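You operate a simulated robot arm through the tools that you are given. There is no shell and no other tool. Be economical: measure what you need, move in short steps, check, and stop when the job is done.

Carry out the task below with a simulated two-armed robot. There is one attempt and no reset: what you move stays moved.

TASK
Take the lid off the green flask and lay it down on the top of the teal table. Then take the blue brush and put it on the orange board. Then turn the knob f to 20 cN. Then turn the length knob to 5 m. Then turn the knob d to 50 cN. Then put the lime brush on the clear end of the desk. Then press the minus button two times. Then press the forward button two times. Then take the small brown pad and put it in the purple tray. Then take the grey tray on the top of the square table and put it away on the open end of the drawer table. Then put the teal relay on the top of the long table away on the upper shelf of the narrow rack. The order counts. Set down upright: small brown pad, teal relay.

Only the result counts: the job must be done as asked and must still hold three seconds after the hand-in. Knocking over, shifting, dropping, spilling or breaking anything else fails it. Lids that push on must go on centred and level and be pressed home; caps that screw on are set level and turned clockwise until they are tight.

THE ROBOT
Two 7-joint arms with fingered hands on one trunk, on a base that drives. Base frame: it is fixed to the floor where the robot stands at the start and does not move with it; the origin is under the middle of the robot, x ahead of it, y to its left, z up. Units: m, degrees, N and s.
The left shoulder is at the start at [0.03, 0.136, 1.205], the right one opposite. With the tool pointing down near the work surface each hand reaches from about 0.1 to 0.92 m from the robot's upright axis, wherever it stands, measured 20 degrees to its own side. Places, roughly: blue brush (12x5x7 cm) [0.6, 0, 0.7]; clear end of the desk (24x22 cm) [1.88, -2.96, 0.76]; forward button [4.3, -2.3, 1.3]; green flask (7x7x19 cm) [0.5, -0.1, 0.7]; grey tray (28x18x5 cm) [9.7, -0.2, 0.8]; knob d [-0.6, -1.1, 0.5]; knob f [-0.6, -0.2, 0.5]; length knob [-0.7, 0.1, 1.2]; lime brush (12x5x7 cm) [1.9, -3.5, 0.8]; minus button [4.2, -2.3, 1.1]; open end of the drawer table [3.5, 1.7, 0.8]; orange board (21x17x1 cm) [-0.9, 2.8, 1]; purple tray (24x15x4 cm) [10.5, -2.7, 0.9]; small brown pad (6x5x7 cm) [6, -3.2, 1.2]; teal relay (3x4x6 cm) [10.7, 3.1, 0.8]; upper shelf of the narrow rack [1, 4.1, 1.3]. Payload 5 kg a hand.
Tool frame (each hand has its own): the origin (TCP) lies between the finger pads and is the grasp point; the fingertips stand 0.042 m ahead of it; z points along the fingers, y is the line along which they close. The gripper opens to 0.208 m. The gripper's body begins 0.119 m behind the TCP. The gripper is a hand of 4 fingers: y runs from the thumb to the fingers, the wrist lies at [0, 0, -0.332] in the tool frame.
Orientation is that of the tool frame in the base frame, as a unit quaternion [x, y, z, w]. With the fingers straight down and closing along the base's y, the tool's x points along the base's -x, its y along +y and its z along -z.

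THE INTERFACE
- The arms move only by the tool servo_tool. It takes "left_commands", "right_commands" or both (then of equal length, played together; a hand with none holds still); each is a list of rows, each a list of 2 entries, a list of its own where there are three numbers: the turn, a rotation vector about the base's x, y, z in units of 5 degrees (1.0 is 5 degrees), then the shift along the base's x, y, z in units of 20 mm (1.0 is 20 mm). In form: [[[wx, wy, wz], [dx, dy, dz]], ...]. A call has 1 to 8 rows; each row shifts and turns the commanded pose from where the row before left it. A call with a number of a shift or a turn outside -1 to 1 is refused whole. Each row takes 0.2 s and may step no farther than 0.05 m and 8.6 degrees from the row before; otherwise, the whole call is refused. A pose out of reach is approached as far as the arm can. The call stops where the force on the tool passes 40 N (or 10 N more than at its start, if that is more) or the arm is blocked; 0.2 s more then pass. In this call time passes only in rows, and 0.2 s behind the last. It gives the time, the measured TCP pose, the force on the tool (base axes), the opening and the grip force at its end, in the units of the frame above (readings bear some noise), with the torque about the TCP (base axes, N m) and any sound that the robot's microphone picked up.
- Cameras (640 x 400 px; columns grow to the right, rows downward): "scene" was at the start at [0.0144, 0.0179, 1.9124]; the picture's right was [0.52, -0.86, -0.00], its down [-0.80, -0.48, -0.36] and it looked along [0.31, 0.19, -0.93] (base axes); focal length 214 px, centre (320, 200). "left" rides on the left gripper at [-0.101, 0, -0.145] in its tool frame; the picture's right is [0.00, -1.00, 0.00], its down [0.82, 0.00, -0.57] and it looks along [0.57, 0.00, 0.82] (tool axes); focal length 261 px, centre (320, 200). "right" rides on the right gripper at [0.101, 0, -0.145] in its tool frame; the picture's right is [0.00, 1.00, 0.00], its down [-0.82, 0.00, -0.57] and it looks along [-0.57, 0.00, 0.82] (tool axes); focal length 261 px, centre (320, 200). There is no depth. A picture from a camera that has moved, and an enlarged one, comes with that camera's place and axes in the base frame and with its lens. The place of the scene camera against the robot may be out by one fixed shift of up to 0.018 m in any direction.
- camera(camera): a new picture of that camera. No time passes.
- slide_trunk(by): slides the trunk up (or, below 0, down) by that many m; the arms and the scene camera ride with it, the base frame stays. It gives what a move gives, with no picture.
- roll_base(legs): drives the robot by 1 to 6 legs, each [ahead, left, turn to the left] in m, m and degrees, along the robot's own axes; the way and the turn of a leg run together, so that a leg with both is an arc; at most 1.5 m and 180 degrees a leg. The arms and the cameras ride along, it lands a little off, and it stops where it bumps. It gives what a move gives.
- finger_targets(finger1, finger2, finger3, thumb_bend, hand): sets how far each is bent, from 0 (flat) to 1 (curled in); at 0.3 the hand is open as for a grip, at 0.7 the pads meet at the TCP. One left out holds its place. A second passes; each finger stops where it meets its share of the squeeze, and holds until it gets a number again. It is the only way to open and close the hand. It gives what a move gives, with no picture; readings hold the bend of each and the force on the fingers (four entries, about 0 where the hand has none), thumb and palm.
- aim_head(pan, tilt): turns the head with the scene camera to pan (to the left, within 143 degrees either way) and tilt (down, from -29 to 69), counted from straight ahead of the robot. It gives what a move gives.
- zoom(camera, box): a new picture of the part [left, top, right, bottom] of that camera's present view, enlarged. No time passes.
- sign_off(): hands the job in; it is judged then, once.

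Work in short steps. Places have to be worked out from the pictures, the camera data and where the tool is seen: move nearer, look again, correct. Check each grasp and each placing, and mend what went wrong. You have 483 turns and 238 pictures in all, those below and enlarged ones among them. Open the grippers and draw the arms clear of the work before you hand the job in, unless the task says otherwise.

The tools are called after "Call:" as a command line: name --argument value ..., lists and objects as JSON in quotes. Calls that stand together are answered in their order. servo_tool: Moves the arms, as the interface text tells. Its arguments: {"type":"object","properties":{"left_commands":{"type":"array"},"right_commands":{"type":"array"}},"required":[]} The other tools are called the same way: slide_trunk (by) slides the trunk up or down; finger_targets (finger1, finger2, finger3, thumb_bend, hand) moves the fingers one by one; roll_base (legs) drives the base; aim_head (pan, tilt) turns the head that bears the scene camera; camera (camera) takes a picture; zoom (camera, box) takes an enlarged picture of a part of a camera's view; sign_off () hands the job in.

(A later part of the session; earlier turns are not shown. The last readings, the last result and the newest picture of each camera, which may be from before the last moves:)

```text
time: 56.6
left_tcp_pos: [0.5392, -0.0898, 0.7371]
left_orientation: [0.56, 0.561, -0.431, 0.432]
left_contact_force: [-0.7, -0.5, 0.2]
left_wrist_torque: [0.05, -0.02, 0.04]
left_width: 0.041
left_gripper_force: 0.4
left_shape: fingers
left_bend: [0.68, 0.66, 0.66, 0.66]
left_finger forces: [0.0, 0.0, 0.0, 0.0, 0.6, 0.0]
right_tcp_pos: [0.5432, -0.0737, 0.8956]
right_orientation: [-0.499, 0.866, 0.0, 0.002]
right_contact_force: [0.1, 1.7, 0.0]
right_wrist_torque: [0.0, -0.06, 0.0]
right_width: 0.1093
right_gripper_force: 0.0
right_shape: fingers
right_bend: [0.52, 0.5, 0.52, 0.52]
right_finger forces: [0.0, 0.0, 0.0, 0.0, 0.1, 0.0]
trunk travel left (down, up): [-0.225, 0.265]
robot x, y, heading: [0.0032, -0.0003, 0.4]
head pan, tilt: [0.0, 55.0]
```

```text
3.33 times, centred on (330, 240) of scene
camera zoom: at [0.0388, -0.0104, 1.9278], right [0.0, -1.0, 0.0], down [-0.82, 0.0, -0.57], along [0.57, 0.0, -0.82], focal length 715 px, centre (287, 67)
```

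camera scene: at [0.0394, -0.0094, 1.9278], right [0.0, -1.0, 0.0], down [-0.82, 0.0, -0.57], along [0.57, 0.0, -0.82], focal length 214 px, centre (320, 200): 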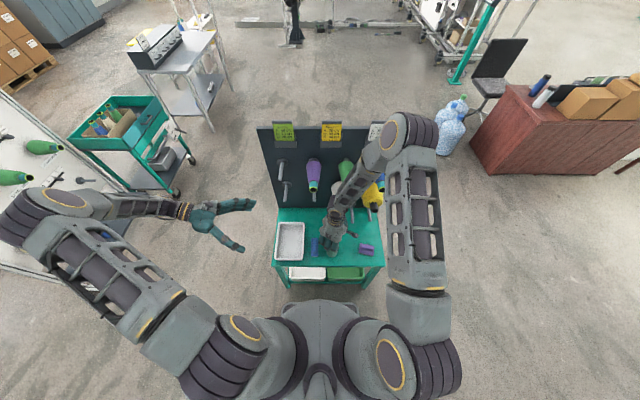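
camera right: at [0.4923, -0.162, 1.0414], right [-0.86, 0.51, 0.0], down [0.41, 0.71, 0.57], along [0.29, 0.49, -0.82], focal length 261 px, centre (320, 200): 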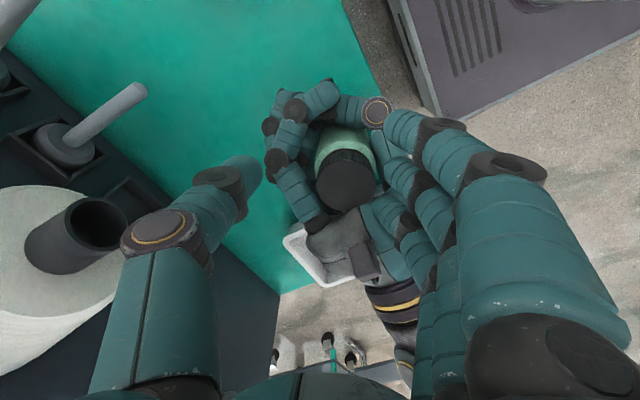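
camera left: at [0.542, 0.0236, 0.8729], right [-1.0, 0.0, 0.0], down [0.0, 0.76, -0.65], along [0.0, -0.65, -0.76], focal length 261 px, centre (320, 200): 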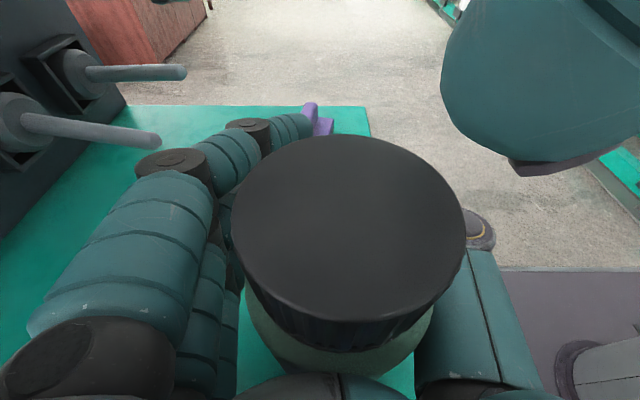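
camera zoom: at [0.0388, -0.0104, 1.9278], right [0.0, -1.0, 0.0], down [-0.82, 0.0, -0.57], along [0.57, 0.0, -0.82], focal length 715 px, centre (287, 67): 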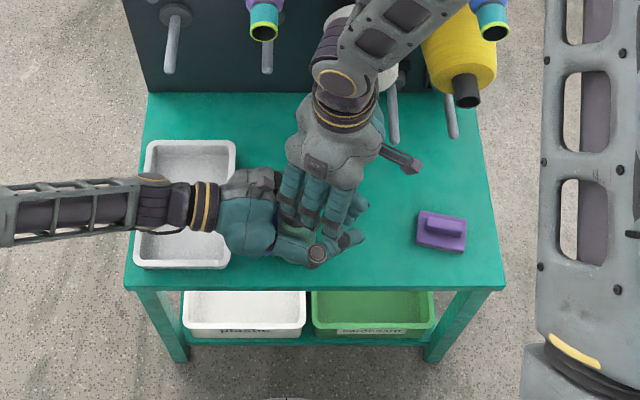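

Now curl the left hand firmly.

Call:
finger_targets --hand "left" --finger1 0.92 --finger2 0.92 --finger3 0.92 --thumb_bend 0.92

Call:
camera --camera "left"

Call:
camera --camera "right"

```text
time: 57.6
left_tcp_pos: [0.5412, -0.0907, 0.7378]
left_orientation: [0.561, 0.561, -0.43, 0.431]
left_contact_force: [-0.2, -1.7, 1.4]
left_wrist_torque: [-0.01, -0.09, -0.04]
left_width: 0.0581
left_gripper_force: 3.2
left_shape: fingers
left_bend: [0.92, 0.77, 0.92, 0.92]
left_finger forces: [0.4, 0.2, 3.6, 0.0, 2.7, 0.0]
right_tcp_pos: [0.5434, -0.0745, 0.8959]
right_orientation: [-0.499, 0.867, 0.0, 0.001]
right_contact_force: [-0.2, 0.6, -0.5]
right_wrist_torque: [0.03, 0.0, 0.02]
right_width: 0.1095
right_gripper_force: 0.1
right_shape: fingers
right_bend: [0.52, 0.5, 0.52, 0.52]
right_finger forces: [0.0, 0.0, 0.0, 0.1, 0.0, 0.0]
trunk travel left (down, up): [-0.225, 0.265]
robot x, y, heading: [-0.0043, -0.0008, 0.0]
head pan, tilt: [0.0, 55.0]
```

```text
194 pictures are left
camera left: at [0.5419, 0.0234, 0.8729], right [-1.0, 0.0, 0.0], down [0.0, 0.76, -0.64], along [0.0, -0.64, -0.76], focal length 261 px, centre (320, 200)
```

left: 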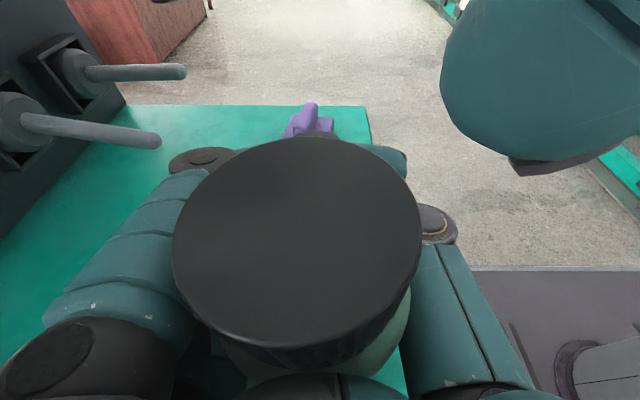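

```text
193 pictures are left
camera right: at [0.4922, -0.162, 1.0414], right [-0.86, 0.51, 0.0], down [0.41, 0.71, 0.57], along [0.29, 0.49, -0.82], focal length 261 px, centre (320, 200)
```

right: 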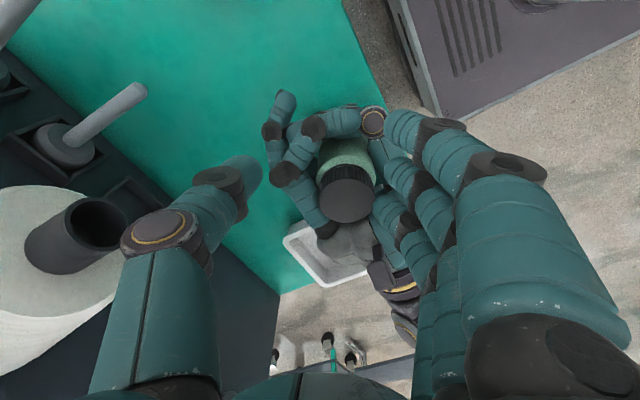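

This envelope grip is weak; the earlier pad grip centred on the flask worked better. I open the left hand and see where the flask stands.

Call:
finger_targets --hand "left" --finger1 0.55 --finger2 0.55 --finger3 0.55 --thumb_bend 0.55

Call:
camera --camera "right"

Call:
camera --camera "left"

```text
time: 58.6
left_tcp_pos: [0.5399, -0.0894, 0.7373]
left_orientation: [0.561, 0.562, -0.43, 0.431]
left_contact_force: [-0.1, -0.8, 0.6]
left_wrist_torque: [0.0, -0.02, 0.02]
left_width: 0.0946
left_gripper_force: 0.0
left_shape: fingers
left_bend: [0.55, 0.55, 0.55, 0.55]
left_finger forces: [0.0, 0.0, 0.0, 0.1, 0.0, 0.0]
right_tcp_pos: [0.5425, -0.0741, 0.8961]
right_orientation: [-0.5, 0.866, 0.0, 0.002]
right_contact_force: [0.3, 0.1, 0.0]
right_wrist_torque: [0.02, 0.01, 0.0]
right_width: 0.1095
right_gripper_force: 0.1
right_shape: fingers
right_bend: [0.52, 0.5, 0.52, 0.52]
right_finger forces: [0.1, 0.0, 0.1, 0.1, 0.1, 0.0]
trunk travel left (down, up): [-0.225, 0.265]
robot x, y, heading: [-0.0021, 0.0003, -0.3]
head pan, tilt: [0.0, 55.0]
```

```text
192 pictures are left
camera right: at [0.4923, -0.1619, 1.0414], right [-0.86, 0.51, 0.0], down [0.41, 0.71, 0.57], along [0.29, 0.49, -0.82], focal length 261 px, centre (320, 200)
```

right: 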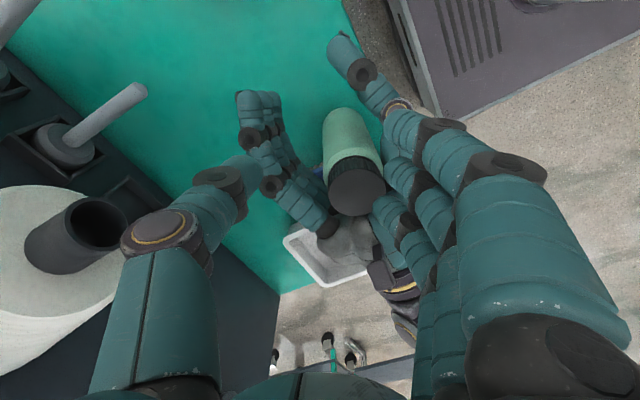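

```text
191 pictures are left
camera left: at [0.542, 0.0235, 0.8728], right [-1.0, 0.0, 0.0], down [0.0, 0.76, -0.64], along [0.0, -0.64, -0.76], focal length 261 px, centre (320, 200)
```

left: 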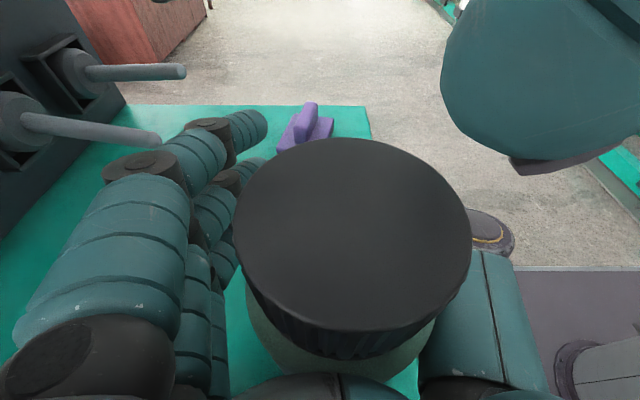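

Flask lid is at about (0.534,-0.015). I back the left hand off and place the right hand over the lid.

Call:
servo_tool --left_commands '[[[0, 0, 0], [0, 1, 0.1]], [[0, 0, 0], [0, 1, 0.1]], [[0, 0, 0], [0, 1, 0.1]], [[0, 0, 0], [0, 0.8, 0.1]], [[0, 0, 0], [0, 0.8, 0.1]], [[0, 0, 0], [0, 0.8, 0.1]]]' --right_commands '[[[0, 0, 0], [-0.07, 0.48, 0]], [[0, 0, 0], [-0.07, 0.48, 0]], [[0, 0, 0], [-0.07, 0.48, 0]], [[0, 0, 0], [-0.07, 0.48, 0]], [[0, 0, 0], [-0.07, 0.48, 0]], [[0, 0, 0], [-0.07, 0.48, 0]]]'

Call:
camera --camera "right"

Call:
camera --camera "left"

```text
time: 60.0
left_tcp_pos: [0.5412, 0.0169, 0.7492]
left_orientation: [0.561, 0.562, -0.43, 0.43]
left_contact_force: [-0.2, -1.1, -0.5]
left_wrist_torque: [0.01, 0.01, -0.01]
left_width: 0.0953
left_gripper_force: 0.9
left_shape: fingers
left_bend: [0.55, 0.55, 0.55, 0.55]
left_finger forces: [0.0, 0.1, 0.1, 0.0, 0.5, 0.0]
right_tcp_pos: [0.5348, -0.0155, 0.896]
right_orientation: [-0.5, 0.866, 0.0, 0.001]
right_contact_force: [-1.0, 0.5, -0.1]
right_wrist_torque: [-0.01, -0.01, 0.01]
right_width: 0.1095
right_gripper_force: 0.1
right_shape: fingers
right_bend: [0.52, 0.5, 0.52, 0.52]
right_finger forces: [0.0, 0.0, 0.0, 0.0, 0.0, 0.0]
trunk travel left (down, up): [-0.225, 0.265]
robot x, y, heading: [-0.0007, -0.0018, 0.2]
head pan, tilt: [0.0, 55.0]
```

```text
190 pictures are left
camera right: at [0.4843, -0.1035, 1.0413], right [-0.86, 0.51, 0.0], down [0.41, 0.71, 0.57], along [0.29, 0.49, -0.82], focal length 261 px, centre (320, 200)
```

right: 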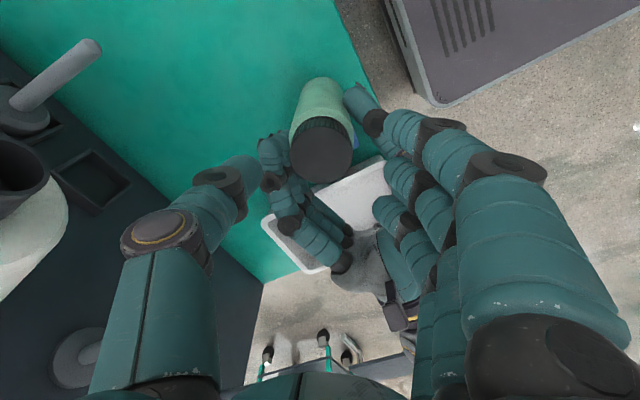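

```text
189 pictures are left
camera left: at [0.542, 0.1309, 0.8845], right [-1.0, 0.0, 0.0], down [0.0, 0.76, -0.65], along [0.0, -0.65, -0.76], focal length 261 px, centre (320, 200)
```

left: 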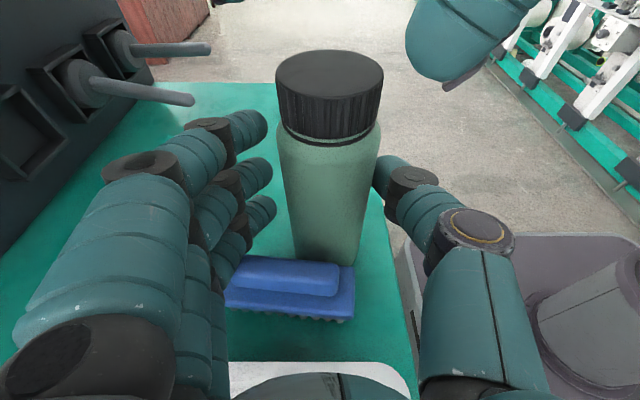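

Flask upright at (0.535,-0.018), brush seems untouched. Lower right and grip the lid.

Call:
servo_tool --right_commands '[[[0, 0, 0], [0, -0.05, -1]], [[0, 0, 0], [0, -0.05, -1]], [[0, 0, 0], [0, -0.05, -1]]]'

Call:
finger_targets --hand "right" --finger1 0.7 --finger2 0.7 --finger3 0.7 --thumb_bend 0.7

Call:
camera --camera "left"

```text
time: 60.8
left_tcp_pos: [0.5409, 0.0174, 0.7501]
left_orientation: [0.561, 0.561, -0.43, 0.431]
left_contact_force: [-0.8, 0.5, 0.8]
left_wrist_torque: [0.0, 0.04, -0.04]
left_width: 0.0958
left_gripper_force: 0.3
left_shape: fingers
left_bend: [0.55, 0.55, 0.55, 0.55]
left_finger forces: [0.0, 0.1, 0.1, 0.0, 0.9, 0.0]
right_tcp_pos: [0.5357, -0.0193, 0.8359]
right_orientation: [-0.499, 0.867, -0.001, 0.0]
right_contact_force: [-0.1, -0.1, 0.1]
right_wrist_torque: [-0.02, 0.03, -0.03]
right_width: 0.1097
right_gripper_force: 0.1
right_shape: fingers
right_bend: [0.52, 0.5, 0.52, 0.52]
right_finger forces: [0.0, 0.1, 0.0, 0.1, 0.0, 0.1]
trunk travel left (down, up): [-0.225, 0.265]
robot x, y, heading: [-0.0009, -0.0017, -0.1]
head pan, tilt: [0.0, 55.0]
```

```text
time: 61.8
left_tcp_pos: [0.5402, 0.0159, 0.7499]
left_orientation: [0.561, 0.561, -0.43, 0.431]
left_contact_force: [-0.4, -1.1, 0.1]
left_wrist_torque: [0.01, 0.02, 0.02]
left_width: 0.0956
left_gripper_force: 0.5
left_shape: fingers
left_bend: [0.55, 0.55, 0.55, 0.55]
left_finger forces: [0.0, 0.1, 0.0, 0.1, 0.2, 0.0]
right_tcp_pos: [0.5362, -0.0192, 0.8364]
right_orientation: [-0.499, 0.867, 0.0, 0.001]
right_contact_force: [1.0, 0.2, -1.4]
right_wrist_torque: [0.01, -0.02, 0.02]
right_width: 0.0459
right_gripper_force: 21.3
right_shape: fingers
right_bend: [0.7, 0.58, 0.64, 0.65]
right_finger forces: [0.1, 10.7, 9.5, 0.0, 22.5, 0.1]
trunk travel left (down, up): [-0.225, 0.265]
robot x, y, heading: [0.0004, 0.0003, 0.1]
head pan, tilt: [0.0, 55.0]
```

```text
188 pictures are left
camera left: at [0.5421, 0.1306, 0.8845], right [-1.0, 0.0, 0.0], down [0.0, 0.76, -0.64], along [0.0, -0.64, -0.76], focal length 261 px, centre (320, 200)
```

left: 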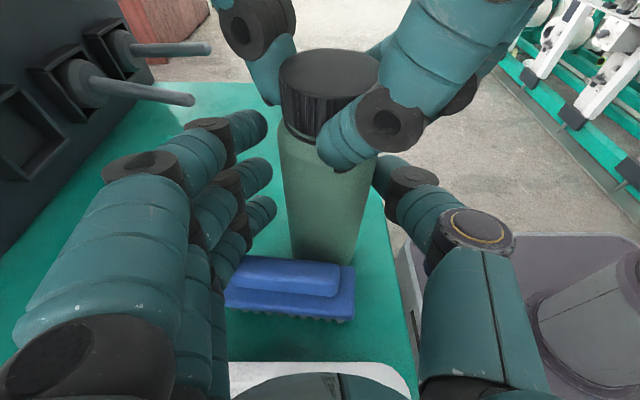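

Lid gripped. Lift the flask 30 mm and carry it back to y≈−0.074, with the left hand following to the body.

Call:
servo_tool --right_commands '[[[0, 0, 0], [0, 0, 0.75]], [[0, 0, 0], [0, 0, 0.75]], [[0, 0, 0], [0, -0.9, 0]], [[0, 0, 0], [0, -0.9, 0]], [[0, 0, 0], [0, -0.9, 0]], [[0, 0, 0], [0, 0, 0]], [[0, 0, 0], [0, 0, 0]]]' --left_commands '[[[0, 0, 0], [0, 0, 0.2]], [[0, 0, 0], [0, 0, 0.2]], [[0, 0, 0], [0, -0.9, 0]], [[0, 0, 0], [0, -0.9, 0]], [[0, 0, 0], [0, -0.9, 0]], [[0, 0, 0], [-0.1, -0.9, 0]], [[0, 0, 0], [-0.1, -0.9, 0]]]'

Call:
camera --camera "left"

```text
time: 63.4
left_tcp_pos: [0.5374, -0.0736, 0.7572]
left_orientation: [0.561, 0.561, -0.43, 0.43]
left_contact_force: [0.9, 0.1, -0.7]
left_wrist_torque: [0.02, 0.02, -0.04]
left_width: 0.0955
left_gripper_force: 0.1
left_shape: fingers
left_bend: [0.55, 0.55, 0.55, 0.55]
left_finger forces: [0.0, 0.0, 0.0, 0.1, 0.0, 0.0]
right_tcp_pos: [0.5343, -0.0738, 0.8647]
right_orientation: [-0.5, 0.866, -0.001, 0.001]
right_contact_force: [-0.1, -0.1, -2.2]
right_wrist_torque: [0.0, -0.03, -0.02]
right_width: 0.0463
right_gripper_force: 20.6
right_shape: fingers
right_bend: [0.7, 0.58, 0.64, 0.65]
right_finger forces: [0.1, 10.7, 9.8, 0.0, 22.2, 0.0]
trunk travel left (down, up): [-0.225, 0.265]
robot x, y, heading: [0.0028, 0.0022, 0.0]
head pan, tilt: [0.0, 55.0]
```

```text
187 pictures are left
camera left: at [0.5388, 0.04, 0.8926], right [-1.0, 0.0, 0.01], down [0.0, 0.76, -0.64], along [0.0, -0.64, -0.76], focal length 261 px, centre (320, 200)
```

left: 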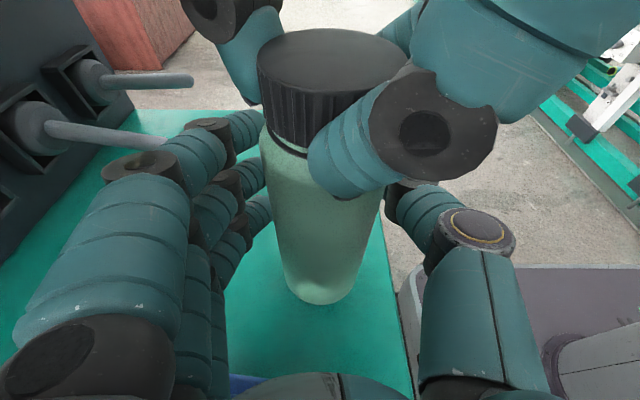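

Flask hangs between the left fingers. Close the left on the body, then turn 45°.

Call:
finger_targets --hand "left" --finger1 0.69 --finger2 0.69 --finger3 0.69 --thumb_bend 0.69

Call:
finger_targets --hand "right" --finger1 0.75 --finger2 0.75 --finger3 0.75 --thumb_bend 0.75

Call:
servo_tool --right_commands '[[[0, 0, 1], [0, 0, 0.02]], [[0, 0, 1], [0, 0, 0.02]], [[0, 0, 1], [0, 0, 0.02]], [[0, 0, 1], [0, 0, 0.02]], [[0, 0, 1], [0, 0, 0.02]], [[0, 0, 1], [0, 0, 0.02]], [[0, 0, 1], [0, 0, 0.02]], [[0, 0, 1], [0, 0, 0.02]]]'

Call:
camera --camera "left"

```text
time: 64.4
left_tcp_pos: [0.5376, -0.0712, 0.7559]
left_orientation: [0.561, 0.561, -0.43, 0.43]
left_contact_force: [-9.0, -6.5, -6.7]
left_wrist_torque: [-0.01, -0.75, 0.15]
left_width: 0.0466
left_gripper_force: 20.2
left_shape: fingers
left_bend: [0.69, 0.65, 0.62, 0.66]
left_finger forces: [1.1, 5.8, 9.1, 0.0, 24.5, 0.0]
right_tcp_pos: [0.536, -0.0723, 0.8666]
right_orientation: [-0.5, 0.866, 0.0, 0.002]
right_contact_force: [9.3, 6.6, 7.0]
right_wrist_torque: [0.72, -0.27, -0.15]
right_width: 0.047
right_gripper_force: 26.5
right_shape: fingers
right_bend: [0.7, 0.58, 0.64, 0.65]
right_finger forces: [0.0, 7.9, 20.1, 0.0, 24.4, 0.1]
trunk travel left (down, up): [-0.225, 0.265]
robot x, y, heading: [0.0002, -0.0014, -0.0]
head pan, tilt: [0.0, 55.0]
```

```text
time: 65.4
left_tcp_pos: [0.536, -0.0734, 0.7569]
left_orientation: [0.561, 0.561, -0.431, 0.43]
left_contact_force: [-11.1, -6.7, -6.9]
left_wrist_torque: [-0.13, -1.04, 0.09]
left_width: 0.0469
left_gripper_force: 20.6
left_shape: fingers
left_bend: [0.69, 0.66, 0.62, 0.66]
left_finger forces: [0.6, 6.2, 9.4, 0.1, 25.4, 0.0]
right_tcp_pos: [0.5351, -0.0722, 0.8671]
right_orientation: [-0.499, 0.867, 0.0, 0.001]
right_contact_force: [11.1, 6.7, 7.1]
right_wrist_torque: [0.77, -0.21, -0.08]
right_width: 0.037
right_gripper_force: 31.8
right_shape: fingers
right_bend: [0.75, 0.58, 0.63, 0.66]
right_finger forces: [0.1, 10.9, 20.8, 0.1, 31.1, 0.0]
trunk travel left (down, up): [-0.225, 0.265]
robot x, y, heading: [0.0003, 0.0008, -0.3]
head pan, tilt: [0.0, 55.0]
```

```text
time: 67.2
left_tcp_pos: [0.5365, -0.073, 0.7563]
left_orientation: [0.561, 0.561, -0.43, 0.43]
left_contact_force: [-11.4, -7.4, -12.0]
left_wrist_torque: [0.07, -0.52, 0.31]
left_width: 0.0445
left_gripper_force: 10.4
left_shape: fingers
left_bend: [0.69, 0.69, 0.67, 0.66]
left_finger forces: [0.0, 0.0, 3.4, 0.1, 18.7, 0.0]
right_tcp_pos: [0.5358, -0.0706, 0.8685]
right_orientation: [0.767, -0.642, -0.001, -0.002]
right_contact_force: [10.8, 6.7, 8.8]
right_wrist_torque: [0.72, -0.77, -0.28]
right_width: 0.036
right_gripper_force: 35.5
right_shape: fingers
right_bend: [0.75, 0.58, 0.63, 0.67]
right_finger forces: [0.7, 10.6, 21.8, 0.0, 37.5, 0.0]
trunk travel left (down, up): [-0.225, 0.265]
robot x, y, heading: [-0.0018, -0.0017, 0.0]
head pan, tilt: [0.0, 55.0]
```

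```text
186 pictures are left
camera left: at [0.5386, 0.0403, 0.8924], right [-1.0, 0.0, 0.01], down [0.0, 0.76, -0.64], along [0.0, -0.64, -0.76], focal length 261 px, centre (320, 200)
```

left: 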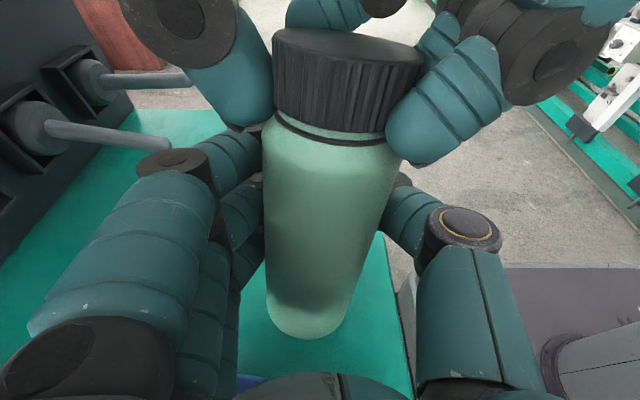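

Left fingers are at their target; tighten them and continue turning.

Call:
finger_targets --hand "left" --finger1 0.78 --finger2 0.78 --finger3 0.78 --thumb_bend 0.74

Call:
servo_tool --right_commands '[[[0, 0, 1], [0, 0, 0.04]], [[0, 0, 1], [0, 0, 0.04]], [[0, 0, 1], [0, 0, 0.04]], [[0, 0, 1], [0, 0, 0.04]], [[0, 0, 1], [0, 0, 0.04]], [[0, 0, 1], [0, 0, 0.04]]]'

Call:
camera --camera "left"

```text
time: 68.2
left_tcp_pos: [0.5383, -0.0733, 0.757]
left_orientation: [0.562, 0.561, -0.43, 0.43]
left_contact_force: [-2.7, -16.1, -25.6]
left_wrist_torque: [0.35, -0.64, 0.06]
left_width: 0.0346
left_gripper_force: 36.2
left_shape: fingers
left_bend: [0.75, 0.74, 0.74, 0.63]
left_finger forces: [12.7, 11.5, 11.6, 0.1, 36.0, 0.0]
right_tcp_pos: [0.5346, -0.0721, 0.8692]
right_orientation: [0.766, -0.643, -0.001, -0.002]
right_contact_force: [3.0, 15.8, 23.3]
right_wrist_torque: [1.39, 0.18, -0.02]
right_width: 0.0359
right_gripper_force: 40.1
right_shape: fingers
right_bend: [0.75, 0.58, 0.62, 0.67]
right_finger forces: [1.3, 11.4, 34.0, 0.0, 33.9, 0.0]
trunk travel left (down, up): [-0.225, 0.265]
robot x, y, heading: [-0.0, -0.0, -0.1]
head pan, tilt: [0.0, 55.0]
```

```text
time: 69.6
left_tcp_pos: [0.5361, -0.0737, 0.7589]
left_orientation: [0.561, 0.559, -0.433, 0.43]
left_contact_force: [-13.6, -16.7, 1.1]
left_wrist_torque: [0.47, 0.25, 0.61]
left_width: 0.0332
left_gripper_force: 27.6
left_shape: fingers
left_bend: [0.76, 0.76, 0.75, 0.63]
left_finger forces: [9.5, 7.7, 3.9, 0.0, 33.3, 0.1]
right_tcp_pos: [0.5357, -0.072, 0.8746]
right_orientation: [0.906, -0.423, -0.002, -0.002]
right_contact_force: [12.9, 15.6, -3.2]
right_wrist_torque: [1.42, -1.83, -0.57]
right_width: 0.0348
right_gripper_force: 40.0
right_shape: fingers
right_bend: [0.75, 0.58, 0.63, 0.68]
right_finger forces: [0.1, 15.0, 20.1, 0.0, 45.8, 0.1]
trunk travel left (down, up): [-0.225, 0.265]
robot x, y, heading: [-0.0009, -0.0054, 0.2]
head pan, tilt: [0.0, 55.0]
```

```text
185 pictures are left
camera left: at [0.5383, 0.0398, 0.8936], right [-1.0, 0.0, 0.01], down [0.0, 0.76, -0.65], along [0.0, -0.65, -0.76], focal length 261 px, centre (320, 200)
```

left: 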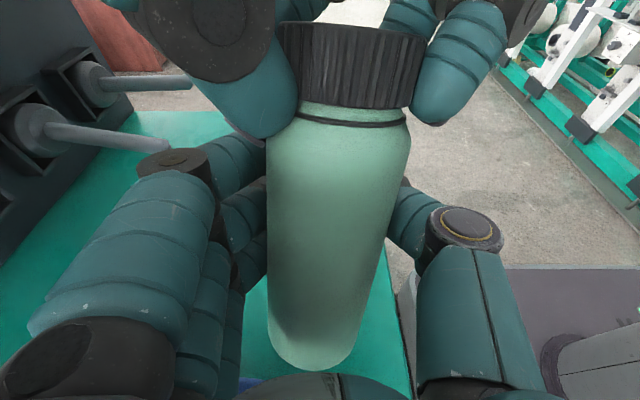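

Gap is clearly growing. Continue 25° more.

Call:
servo_tool --right_commands '[[[0, 0, 1], [0, 0, 0.04]], [[0, 0, 1], [0, 0, 0.04]], [[0, 0, 1], [0, 0, 0.04]], [[0, 0, 1], [0, 0, 0.04]], [[0, 0, 1], [0, 0, 0.04]], [[0, 0, 1], [0, 0, 0.04]]]'

Call:
camera --camera "left"

```text
time: 71.0
left_tcp_pos: [0.5364, -0.0738, 0.7572]
left_orientation: [0.561, 0.561, -0.431, 0.431]
left_contact_force: [-8.4, -23.0, 12.3]
left_wrist_torque: [0.5, 0.43, 0.57]
left_width: 0.0331
left_gripper_force: 26.0
left_shape: fingers
left_bend: [0.76, 0.76, 0.75, 0.63]
left_finger forces: [11.8, 7.6, 3.2, 0.0, 28.6, 0.0]
right_tcp_pos: [0.5341, -0.072, 0.8793]
right_orientation: [0.985, -0.173, -0.001, -0.002]
right_contact_force: [9.8, 22.1, -14.0]
right_wrist_torque: [2.23, -1.51, -0.45]
right_width: 0.0359
right_gripper_force: 41.3
right_shape: fingers
right_bend: [0.75, 0.58, 0.63, 0.68]
right_finger forces: [0.1, 16.9, 19.4, 0.0, 46.8, 0.1]
trunk travel left (down, up): [-0.225, 0.265]
robot x, y, heading: [-0.0008, -0.0004, 0.0]
head pan, tilt: [0.0, 55.0]
```

```text
184 pictures are left
camera left: at [0.5388, 0.0401, 0.8933], right [-1.0, 0.0, 0.0], down [0.0, 0.76, -0.65], along [0.0, -0.65, -0.76], focal length 261 px, centre (320, 200)
```

left: 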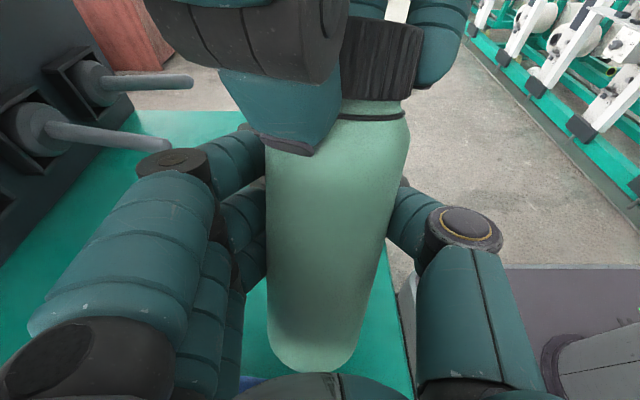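

Try pulling up gently while the left holds.

Call:
servo_tool --right_commands '[[[0, 0, 0], [0, 0, 0.25]], [[0, 0, 0], [0, 0, 0.25]]]'

Call:
zoom --camera "left" --box '[240, 0, 480, 150]'

```text
time: 71.6
left_tcp_pos: [0.5382, -0.0727, 0.7568]
left_orientation: [0.561, 0.561, -0.43, 0.43]
left_contact_force: [-5.8, -12.6, 4.5]
left_wrist_torque: [0.3, 0.18, 0.32]
left_width: 0.0286
left_gripper_force: 9.8
left_shape: fingers
left_bend: [0.76, 0.77, 0.76, 0.66]
left_finger forces: [8.1, 0.0, 0.2, 0.1, 10.8, 0.0]
right_tcp_pos: [0.534, -0.0741, 0.8891]
right_orientation: [0.985, -0.175, -0.001, -0.001]
right_contact_force: [6.9, 12.9, -7.2]
right_wrist_torque: [1.36, -0.92, -0.26]
right_width: 0.0361
right_gripper_force: 34.9
right_shape: fingers
right_bend: [0.75, 0.57, 0.64, 0.68]
right_finger forces: [0.0, 13.9, 17.4, 0.0, 38.7, 0.0]
trunk travel left (down, up): [-0.225, 0.265]
robot x, y, heading: [0.0012, 0.0002, 0.1]
head pan, tilt: [0.0, 55.0]
```

```text
2.67 times, centred on (360, 75) of left
camera zoom: at [0.539, 0.0413, 0.892], right [-1.0, 0.0, 0.0], down [0.0, 0.77, -0.64], along [0.0, -0.64, -0.77], focal length 695 px, centre (213, 533)
```

zoom: 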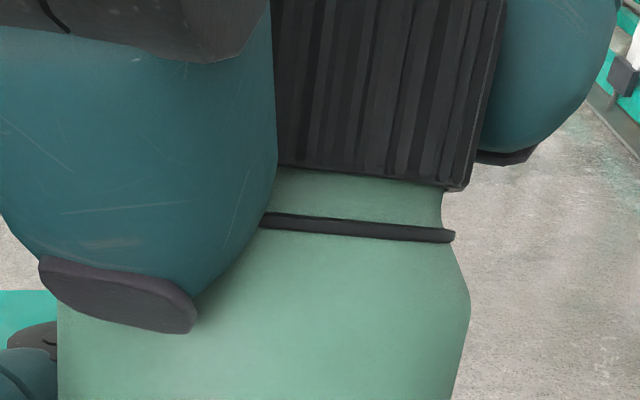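

Still threaded (gap ≈7 mm). I tighten the left to hold the flask in the air while the right hand re-indexes.

Call:
finger_targets --hand "left" --finger1 0.8 --finger2 0.82 --finger3 0.82 --thumb_bend 0.76

Call:
finger_targets --hand "right" --finger1 0.5 --finger2 0.5 --finger3 0.5 --thumb_bend 0.5

Call:
camera --camera "left"

Call:
camera --camera "right"

```text
time: 72.6
left_tcp_pos: [0.5369, -0.0726, 0.7561]
left_orientation: [0.561, 0.562, -0.429, 0.431]
left_contact_force: [-2.4, -10.5, -7.9]
left_wrist_torque: [0.2, 0.14, 0.23]
left_width: 0.0286
left_gripper_force: 16.9
left_shape: fingers
left_bend: [0.78, 0.8, 0.81, 0.65]
left_finger forces: [11.2, 0.0, 7.0, 0.0, 16.3, 0.0]
right_tcp_pos: [0.5339, -0.0724, 0.8885]
right_orientation: [0.985, -0.174, 0.0, -0.002]
right_contact_force: [2.9, 11.3, 5.7]
right_wrist_torque: [1.06, -0.49, -0.17]
right_width: 0.0362
right_gripper_force: 33.7
right_shape: fingers
right_bend: [0.75, 0.57, 0.64, 0.68]
right_finger forces: [0.0, 13.2, 16.6, 0.0, 38.1, 0.0]
trunk travel left (down, up): [-0.225, 0.265]
robot x, y, heading: [-0.0021, -0.0009, 0.1]
head pan, tilt: [0.0, 55.0]
```

```text
time: 73.6
left_tcp_pos: [0.538, -0.0724, 0.7567]
left_orientation: [0.561, 0.561, -0.431, 0.431]
left_contact_force: [1.0, -0.8, -1.4]
left_wrist_torque: [0.03, 0.02, 0.02]
left_width: 0.0265
left_gripper_force: 0.5
left_shape: fingers
left_bend: [0.8, 0.81, 0.82, 0.68]
left_finger forces: [1.0, 0.0, 0.1, 0.0, 0.1, 0.0]
right_tcp_pos: [0.5349, -0.0733, 0.8899]
right_orientation: [0.985, -0.174, -0.001, -0.001]
right_contact_force: [-0.7, 0.9, 0.3]
right_wrist_torque: [-0.04, -0.01, -0.02]
right_width: 0.1198
right_gripper_force: 0.0
right_shape: fingers
right_bend: [0.5, 0.5, 0.5, 0.5]
right_finger forces: [0.0, 0.0, 0.0, 0.0, 0.0, 0.0]
trunk travel left (down, up): [-0.225, 0.265]
robot x, y, heading: [-0.0026, 0.0051, 0.2]
head pan, tilt: [0.0, 55.0]
```

```text
182 pictures are left
camera left: at [0.5388, 0.0406, 0.8927], right [-1.0, 0.0, 0.0], down [0.0, 0.76, -0.64], along [0.0, -0.64, -0.76], focal length 261 px, centre (320, 200)
```

left: 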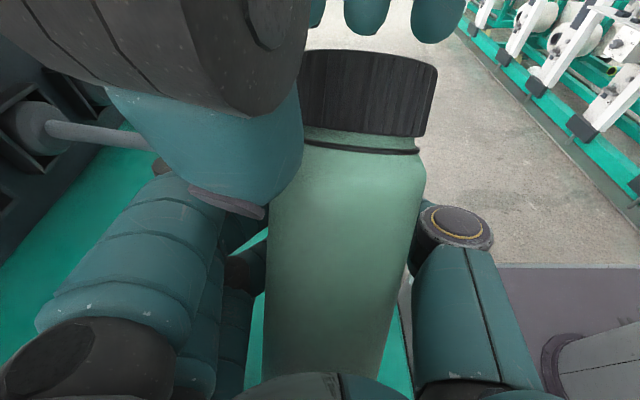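

```text
181 pictures are left
camera right: at [0.6298, -0.1091, 1.0341], right [-0.35, -0.94, 0.0], down [-0.77, 0.28, 0.57], along [-0.54, 0.2, -0.82], focal length 261 px, centre (320, 200)
```

right: 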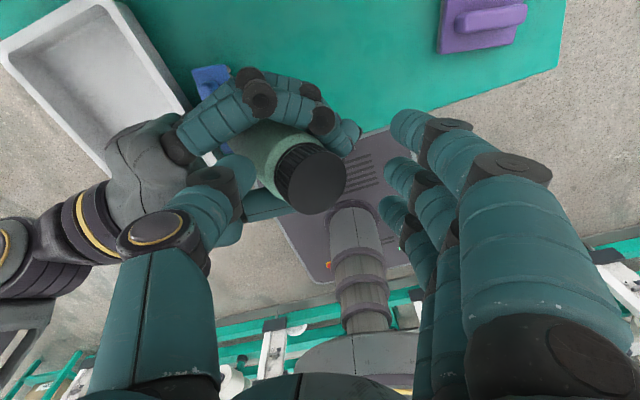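

The flask leans in the left cage but the lid is still within the open right fingers. I rotate the right hand back around the lid and regrip to recover it.

Call:
servo_tool --right_commands '[[[0, 0, -1], [0, 0, 0]], [[0, 0, -1], [0, 0, 0]], [[0, 0, -1], [0, 0, 0]], [[0, 0, -1], [0, 0, 0]], [[0, 0, -1], [0, 0, 0]], [[0, 0, -1], [0, 0, 0]], [[0, 0, -1], [0, 0, 0]], [[0, 0, -1], [0, 0, 0]]]'

Call:
servo_tool --right_commands '[[[0, 0, -1], [0, 0, 0]], [[0, 0, -1], [0, 0, 0]], [[0, 0, -1], [0, 0, 0]], [[0, 0, -1], [0, 0, 0]], [[0, 0, -1], [0, 0, 0]], [[0, 0, -1], [0, 0, 0]], [[0, 0, -1], [0, 0, 0]], [[0, 0, -1], [0, 0, 0]]]'

Call:
servo_tool --right_commands '[[[0, 0, -1], [0, 0, 0]], [[0, 0, -1], [0, 0, 0]], [[0, 0, -1], [0, 0, 0]], [[0, 0, -1], [0, 0, 0]]]'

Call:
camera --camera "right"

Call:
camera --camera "left"

```text
time: 75.4
left_tcp_pos: [0.5376, -0.0731, 0.7573]
left_orientation: [0.56, 0.562, -0.43, 0.431]
left_contact_force: [1.0, -0.7, -1.2]
left_wrist_torque: [0.04, 0.02, 0.01]
left_width: 0.0265
left_gripper_force: 0.2
left_shape: fingers
left_bend: [0.8, 0.81, 0.82, 0.68]
left_finger forces: [1.0, 0.0, 0.1, 0.0, 0.1, 0.0]
right_tcp_pos: [0.5347, -0.073, 0.8888]
right_orientation: [0.865, -0.502, -0.001, -0.002]
right_contact_force: [-0.5, 0.6, 0.5]
right_wrist_torque: [0.03, 0.0, -0.02]
right_width: 0.1197
right_gripper_force: 0.1
right_shape: fingers
right_bend: [0.5, 0.5, 0.5, 0.5]
right_finger forces: [0.1, 0.0, 0.0, 0.1, 0.0, 0.0]
trunk travel left (down, up): [-0.225, 0.265]
robot x, y, heading: [-0.0015, 0.0018, 0.1]
head pan, tilt: [0.0, 55.0]
```

```text
time: 77.2
left_tcp_pos: [0.5376, -0.0733, 0.7577]
left_orientation: [0.561, 0.561, -0.431, 0.43]
left_contact_force: [0.0, -1.1, -1.7]
left_wrist_torque: [0.03, -0.03, -0.01]
left_width: 0.0265
left_gripper_force: 0.3
left_shape: fingers
left_bend: [0.8, 0.81, 0.82, 0.68]
left_finger forces: [0.9, 0.0, 0.0, 0.1, 0.3, 0.0]
right_tcp_pos: [0.5348, -0.0735, 0.8896]
right_orientation: [-0.642, 0.767, 0.0, 0.002]
right_contact_force: [-0.1, -0.5, 0.1]
right_wrist_torque: [0.02, -0.02, 0.0]
right_width: 0.1198
right_gripper_force: 0.0
right_shape: fingers
right_bend: [0.5, 0.5, 0.5, 0.5]
right_finger forces: [0.0, 0.0, 0.0, 0.0, 0.0, 0.0]
trunk travel left (down, up): [-0.225, 0.265]
robot x, y, heading: [-0.0019, 0.002, -0.1]
head pan, tilt: [0.0, 55.0]
```

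```text
time: 78.2
left_tcp_pos: [0.5381, -0.0717, 0.7577]
left_orientation: [0.561, 0.561, -0.43, 0.43]
left_contact_force: [0.0, -0.5, -0.7]
left_wrist_torque: [0.02, 0.0, -0.01]
left_width: 0.0266
left_gripper_force: 0.2
left_shape: fingers
left_bend: [0.8, 0.81, 0.82, 0.68]
left_finger forces: [1.0, 0.0, 0.0, 0.0, 0.3, 0.0]
right_tcp_pos: [0.5333, -0.0731, 0.8894]
right_orientation: [-0.498, 0.867, -0.001, 0.001]
right_contact_force: [0.9, 0.2, 0.7]
right_wrist_torque: [0.0, -0.02, 0.0]
right_width: 0.1196
right_gripper_force: 0.1
right_shape: fingers
right_bend: [0.5, 0.5, 0.5, 0.5]
right_finger forces: [0.0, 0.1, 0.0, 0.0, 0.0, 0.1]
trunk travel left (down, up): [-0.225, 0.265]
robot x, y, heading: [-0.002, -0.0003, 0.0]
head pan, tilt: [0.0, 55.0]
```

```text
180 pictures are left
camera right: at [0.4838, -0.161, 1.0345], right [-0.86, 0.51, 0.0], down [0.41, 0.71, 0.57], along [0.29, 0.49, -0.82], focal length 261 px, centre (320, 200)
```

right: 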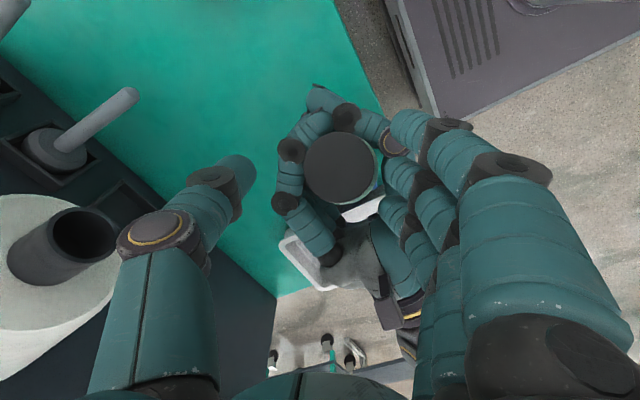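

```text
179 pictures are left
camera left: at [0.5387, 0.0406, 0.8927], right [-1.0, 0.0, 0.0], down [0.0, 0.76, -0.64], along [0.0, -0.64, -0.76], focal length 261 px, centre (320, 200)
```

left: 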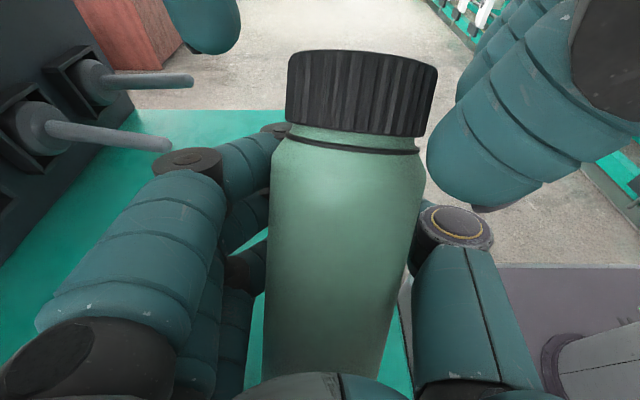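

The lid leans at about (0.523,-0.055,0.845). Move the right hand onto it and grip.

Call:
servo_tool --right_commands '[[[0, 0, 0], [-0.3, 0.35, -0.6]], [[0, 0, 0], [-0.3, 0.35, -0.6]]]'

Call:
finger_targets --hand "right" --finger1 0.68 --finger2 0.68 --finger3 0.68 --thumb_bend 0.68

Call:
camera --camera "left"

Call:
camera --camera "right"

```text
time: 78.8
left_tcp_pos: [0.5376, -0.0729, 0.7572]
left_orientation: [0.561, 0.561, -0.431, 0.431]
left_contact_force: [-0.5, -0.8, -1.1]
left_wrist_torque: [0.0, 0.0, 0.01]
left_width: 0.0266
left_gripper_force: 0.9
left_shape: fingers
left_bend: [0.8, 0.81, 0.82, 0.68]
left_finger forces: [1.0, 0.1, 0.0, 0.1, 0.2, 0.0]
right_tcp_pos: [0.5238, -0.0593, 0.8644]
right_orientation: [-0.5, 0.866, 0.0, 0.001]
right_contact_force: [1.1, -0.5, -0.6]
right_wrist_torque: [-0.01, -0.01, 0.0]
right_width: 0.1198
right_gripper_force: 0.0
right_shape: fingers
right_bend: [0.5, 0.5, 0.5, 0.5]
right_finger forces: [0.0, 0.0, 0.1, 0.0, 0.0, 0.0]
trunk travel left (down, up): [-0.225, 0.265]
robot x, y, heading: [-0.0006, 0.0012, 0.1]
head pan, tilt: [0.0, 55.0]
```

```text
time: 79.8
left_tcp_pos: [0.5383, -0.0724, 0.7573]
left_orientation: [0.561, 0.561, -0.431, 0.43]
left_contact_force: [-0.8, -1.8, 0.7]
left_wrist_torque: [0.12, -0.04, -0.01]
left_width: 0.0263
left_gripper_force: 0.9
left_shape: fingers
left_bend: [0.8, 0.81, 0.82, 0.68]
left_finger forces: [1.9, 0.0, 0.0, 0.0, 0.5, 0.1]
right_tcp_pos: [0.5229, -0.0588, 0.8643]
right_orientation: [-0.499, 0.867, 0.0, 0.001]
right_contact_force: [0.2, 3.0, -1.4]
right_wrist_torque: [0.12, -0.05, -0.02]
right_width: 0.0569
right_gripper_force: 21.6
right_shape: fingers
right_bend: [0.66, 0.59, 0.61, 0.63]
right_finger forces: [3.0, 9.7, 10.2, 0.0, 20.3, 0.0]
trunk travel left (down, up): [-0.225, 0.265]
robot x, y, heading: [-0.0005, 0.0032, -0.2]
head pan, tilt: [0.0, 55.0]
```

```text
178 pictures are left
camera left: at [0.5387, 0.0405, 0.8927], right [-1.0, 0.0, 0.0], down [0.0, 0.76, -0.64], along [0.0, -0.64, -0.76], focal length 261 px, centre (320, 200)
```

left: 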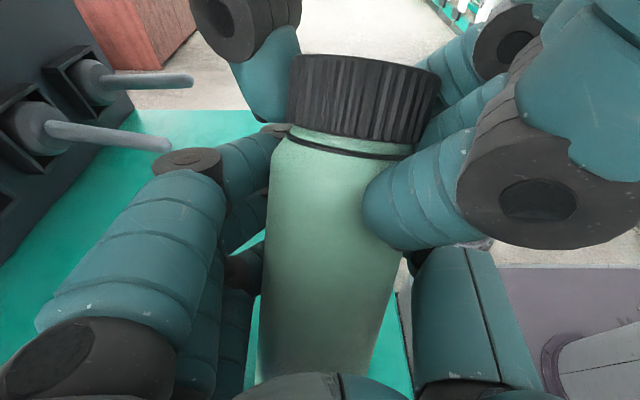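

```text
177 pictures are left
camera right: at [0.4725, -0.1469, 1.0095], right [-0.86, 0.51, 0.0], down [0.41, 0.71, 0.57], along [0.29, 0.49, -0.82], focal length 261 px, centre (320, 200)
```

right: 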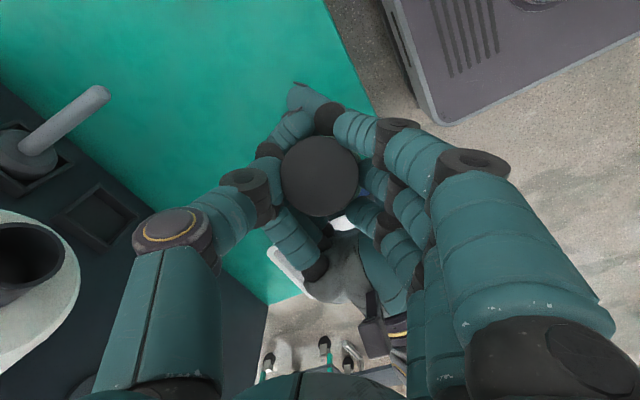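

Lid regripped. I open the left hand, and set the flask down on the table with the right to level it.

Call:
finger_targets --hand "left" --finger1 0.48 --finger2 0.48 --finger3 0.48 --thumb_bend 0.48

Call:
servo_tool --right_commands '[[[0, 0, 0], [0, 0, 0.5]], [[0, 0, 0], [0.2, -0.5, 0.5]]]' --left_commands '[[[0, 0, 0], [0, 0.8, 0]], [[0, 0, 0], [0, 0.8, 0]]]'

Call:
camera --camera "left"

```text
time: 80.8
left_tcp_pos: [0.5384, -0.0727, 0.7579]
left_orientation: [0.561, 0.561, -0.431, 0.43]
left_contact_force: [0.1, -0.9, -0.2]
left_wrist_torque: [-0.02, 0.0, -0.01]
left_width: 0.1299
left_gripper_force: 0.0
left_shape: fingers
left_bend: [0.48, 0.48, 0.48, 0.48]
left_finger forces: [0.0, 0.0, 0.0, 0.0, 0.0, 0.0]
right_tcp_pos: [0.5234, -0.0597, 0.8648]
right_orientation: [-0.499, 0.867, 0.0, 0.002]
right_contact_force: [1.0, 0.5, -2.7]
right_wrist_torque: [-0.06, 0.03, 0.0]
right_width: 0.0558
right_gripper_force: 21.2
right_shape: fingers
right_bend: [0.67, 0.59, 0.62, 0.64]
right_finger forces: [2.5, 10.7, 9.5, 0.0, 19.7, 0.0]
trunk travel left (down, up): [-0.225, 0.265]
robot x, y, heading: [-0.0019, 0.0066, -0.2]
head pan, tilt: [0.0, 55.0]
```

```text
time: 81.4
left_tcp_pos: [0.5363, -0.0421, 0.7577]
left_orientation: [0.561, 0.562, -0.43, 0.431]
left_contact_force: [0.7, -0.9, 0.5]
left_wrist_torque: [0.04, 0.0, 0.0]
left_width: 0.13
left_gripper_force: 0.0
left_shape: fingers
left_bend: [0.48, 0.48, 0.48, 0.48]
left_finger forces: [0.0, 0.0, 0.1, 0.0, 0.1, 0.1]
right_tcp_pos: [0.5282, -0.0692, 0.8836]
right_orientation: [-0.5, 0.866, 0.0, 0.001]
right_contact_force: [-0.2, 0.3, -2.8]
right_wrist_torque: [-0.08, 0.02, -0.02]
right_width: 0.0556
right_gripper_force: 21.3
right_shape: fingers
right_bend: [0.67, 0.59, 0.62, 0.64]
right_finger forces: [2.5, 10.7, 9.8, 0.0, 19.6, 0.0]
trunk travel left (down, up): [-0.225, 0.265]
robot x, y, heading: [-0.0018, -0.0014, -0.0]
head pan, tilt: [0.0, 55.0]
```

```text
176 pictures are left
camera left: at [0.5383, 0.0708, 0.8921], right [-1.0, 0.0, 0.0], down [0.0, 0.76, -0.64], along [0.0, -0.64, -0.76], focal length 261 px, centre (320, 200)
```

left: 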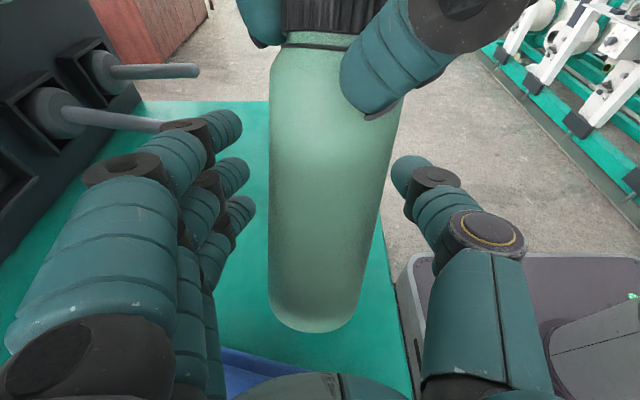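

Lower the flask toward the table, shifting a bit to −y to keep the base clear of the brush.

Call:
servo_tool --right_commands '[[[0, 0, 0], [0.1, -0.5, -0.5]], [[0, 0, 0], [0.1, -0.5, -0.5]], [[0, 0, 0], [0.1, 0, -0.4]], [[0, 0, 0], [0.1, 0, -0.3]], [[0, 0, 0], [0, 0, -0.2]]]'

Call:
camera --camera "left"

```text
time: 82.6
left_tcp_pos: [0.5374, -0.0421, 0.7565]
left_orientation: [0.561, 0.56, -0.431, 0.43]
left_contact_force: [-0.3, 0.4, -0.9]
left_wrist_torque: [0.0, 0.02, -0.01]
left_width: 0.1304
left_gripper_force: 0.2
left_shape: fingers
left_bend: [0.48, 0.48, 0.48, 0.48]
left_finger forces: [0.1, 0.1, 0.0, 0.0, 0.1, 0.1]
right_tcp_pos: [0.5349, -0.0898, 0.8472]
right_orientation: [-0.499, 0.866, -0.001, 0.0]
right_contact_force: [-0.2, 0.2, -2.4]
right_wrist_torque: [-0.09, 0.04, -0.04]
right_width: 0.0559
right_gripper_force: 21.2
right_shape: fingers
right_bend: [0.67, 0.59, 0.62, 0.64]
right_finger forces: [2.4, 10.7, 9.8, 0.0, 19.6, 0.1]
trunk travel left (down, up): [-0.225, 0.265]
robot x, y, heading: [-0.0012, 0.0012, 0.0]
head pan, tilt: [0.0, 55.0]
```

```text
175 pictures are left
camera left: at [0.5384, 0.0714, 0.8919], right [-1.0, 0.0, 0.0], down [0.0, 0.76, -0.64], along [0.0, -0.64, -0.76], focal length 261 px, centre (320, 200)
```

left: 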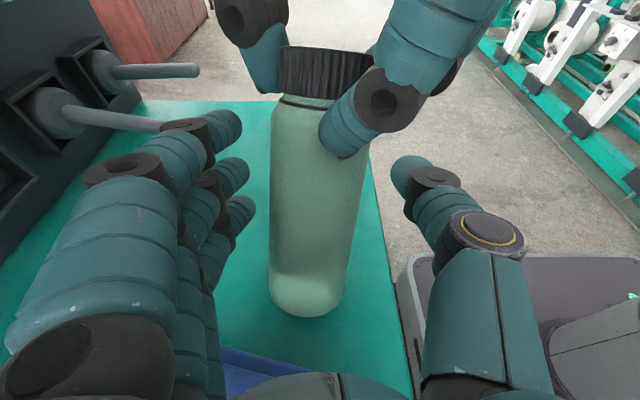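

Continue lowering in small steps until contact.

Call:
servo_tool --right_commands '[[[0, 0, 0], [0, 0, -0.2]], [[0, 0, 0], [0, 0, -0.2]], [[0, 0, 0], [0, 0, -0.15]]]'

Call:
servo_tool --right_commands '[[[0, 0, 0], [0, 0.1, -0.15]], [[0, 0, 0], [0, 0.1, -0.1]]]'

Call:
camera --camera "left"

```text
time: 83.4
left_tcp_pos: [0.5374, -0.0424, 0.7575]
left_orientation: [0.561, 0.561, -0.43, 0.431]
left_contact_force: [-0.2, -0.3, 0.4]
left_wrist_torque: [0.03, -0.02, 0.0]
left_width: 0.1305
left_gripper_force: 0.0
left_shape: fingers
left_bend: [0.48, 0.48, 0.48, 0.48]
left_finger forces: [0.0, 0.0, 0.0, 0.0, 0.1, 0.0]
right_tcp_pos: [0.5346, -0.0885, 0.8357]
right_orientation: [-0.5, 0.866, 0.0, 0.002]
right_contact_force: [-1.9, -1.0, 11.2]
right_wrist_torque: [0.19, 0.13, 0.06]
right_width: 0.0559
right_gripper_force: 24.0
right_shape: fingers
right_bend: [0.67, 0.59, 0.62, 0.64]
right_finger forces: [2.4, 10.9, 14.1, 0.0, 20.8, 0.0]
trunk travel left (down, up): [-0.225, 0.265]
robot x, y, heading: [0.0011, 0.0023, 0.0]
head pan, tilt: [0.0, 55.0]
```

```text
time: 83.9
left_tcp_pos: [0.5355, -0.0415, 0.7561]
left_orientation: [0.561, 0.561, -0.43, 0.431]
left_contact_force: [1.0, 0.5, 0.5]
left_wrist_torque: [0.0, -0.02, -0.01]
left_width: 0.1303
left_gripper_force: 0.1
left_shape: fingers
left_bend: [0.48, 0.48, 0.48, 0.48]
left_finger forces: [0.1, 0.0, 0.0, 0.0, 0.0, 0.1]
right_tcp_pos: [0.5368, -0.0851, 0.8345]
right_orientation: [-0.499, 0.866, -0.001, 0.003]
right_contact_force: [-2.9, -3.9, 33.3]
right_wrist_torque: [0.5, 0.45, 0.16]
right_width: 0.0553
right_gripper_force: 28.6
right_shape: fingers
right_bend: [0.67, 0.59, 0.62, 0.64]
right_finger forces: [1.8, 16.5, 16.3, 0.1, 22.0, 0.0]
trunk travel left (down, up): [-0.225, 0.265]
robot x, y, heading: [-0.0028, -0.002, -0.1]
head pan, tilt: [0.0, 55.0]
stopped in row 2 (right hand): the force on the tool passed its limit at 42 N (the readings are from after the stop); the commanded pose is now the measured one
```

```text
174 pictures are left
camera left: at [0.5378, 0.0712, 0.8926], right [-1.0, 0.0, 0.0], down [0.0, 0.76, -0.64], along [0.0, -0.64, -0.76], focal length 261 px, centre (320, 200)
```

left: 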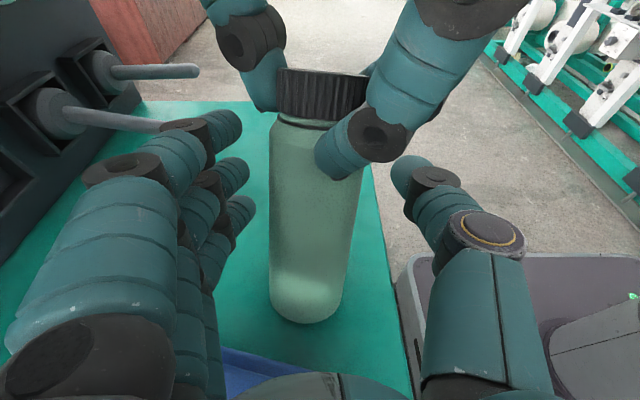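

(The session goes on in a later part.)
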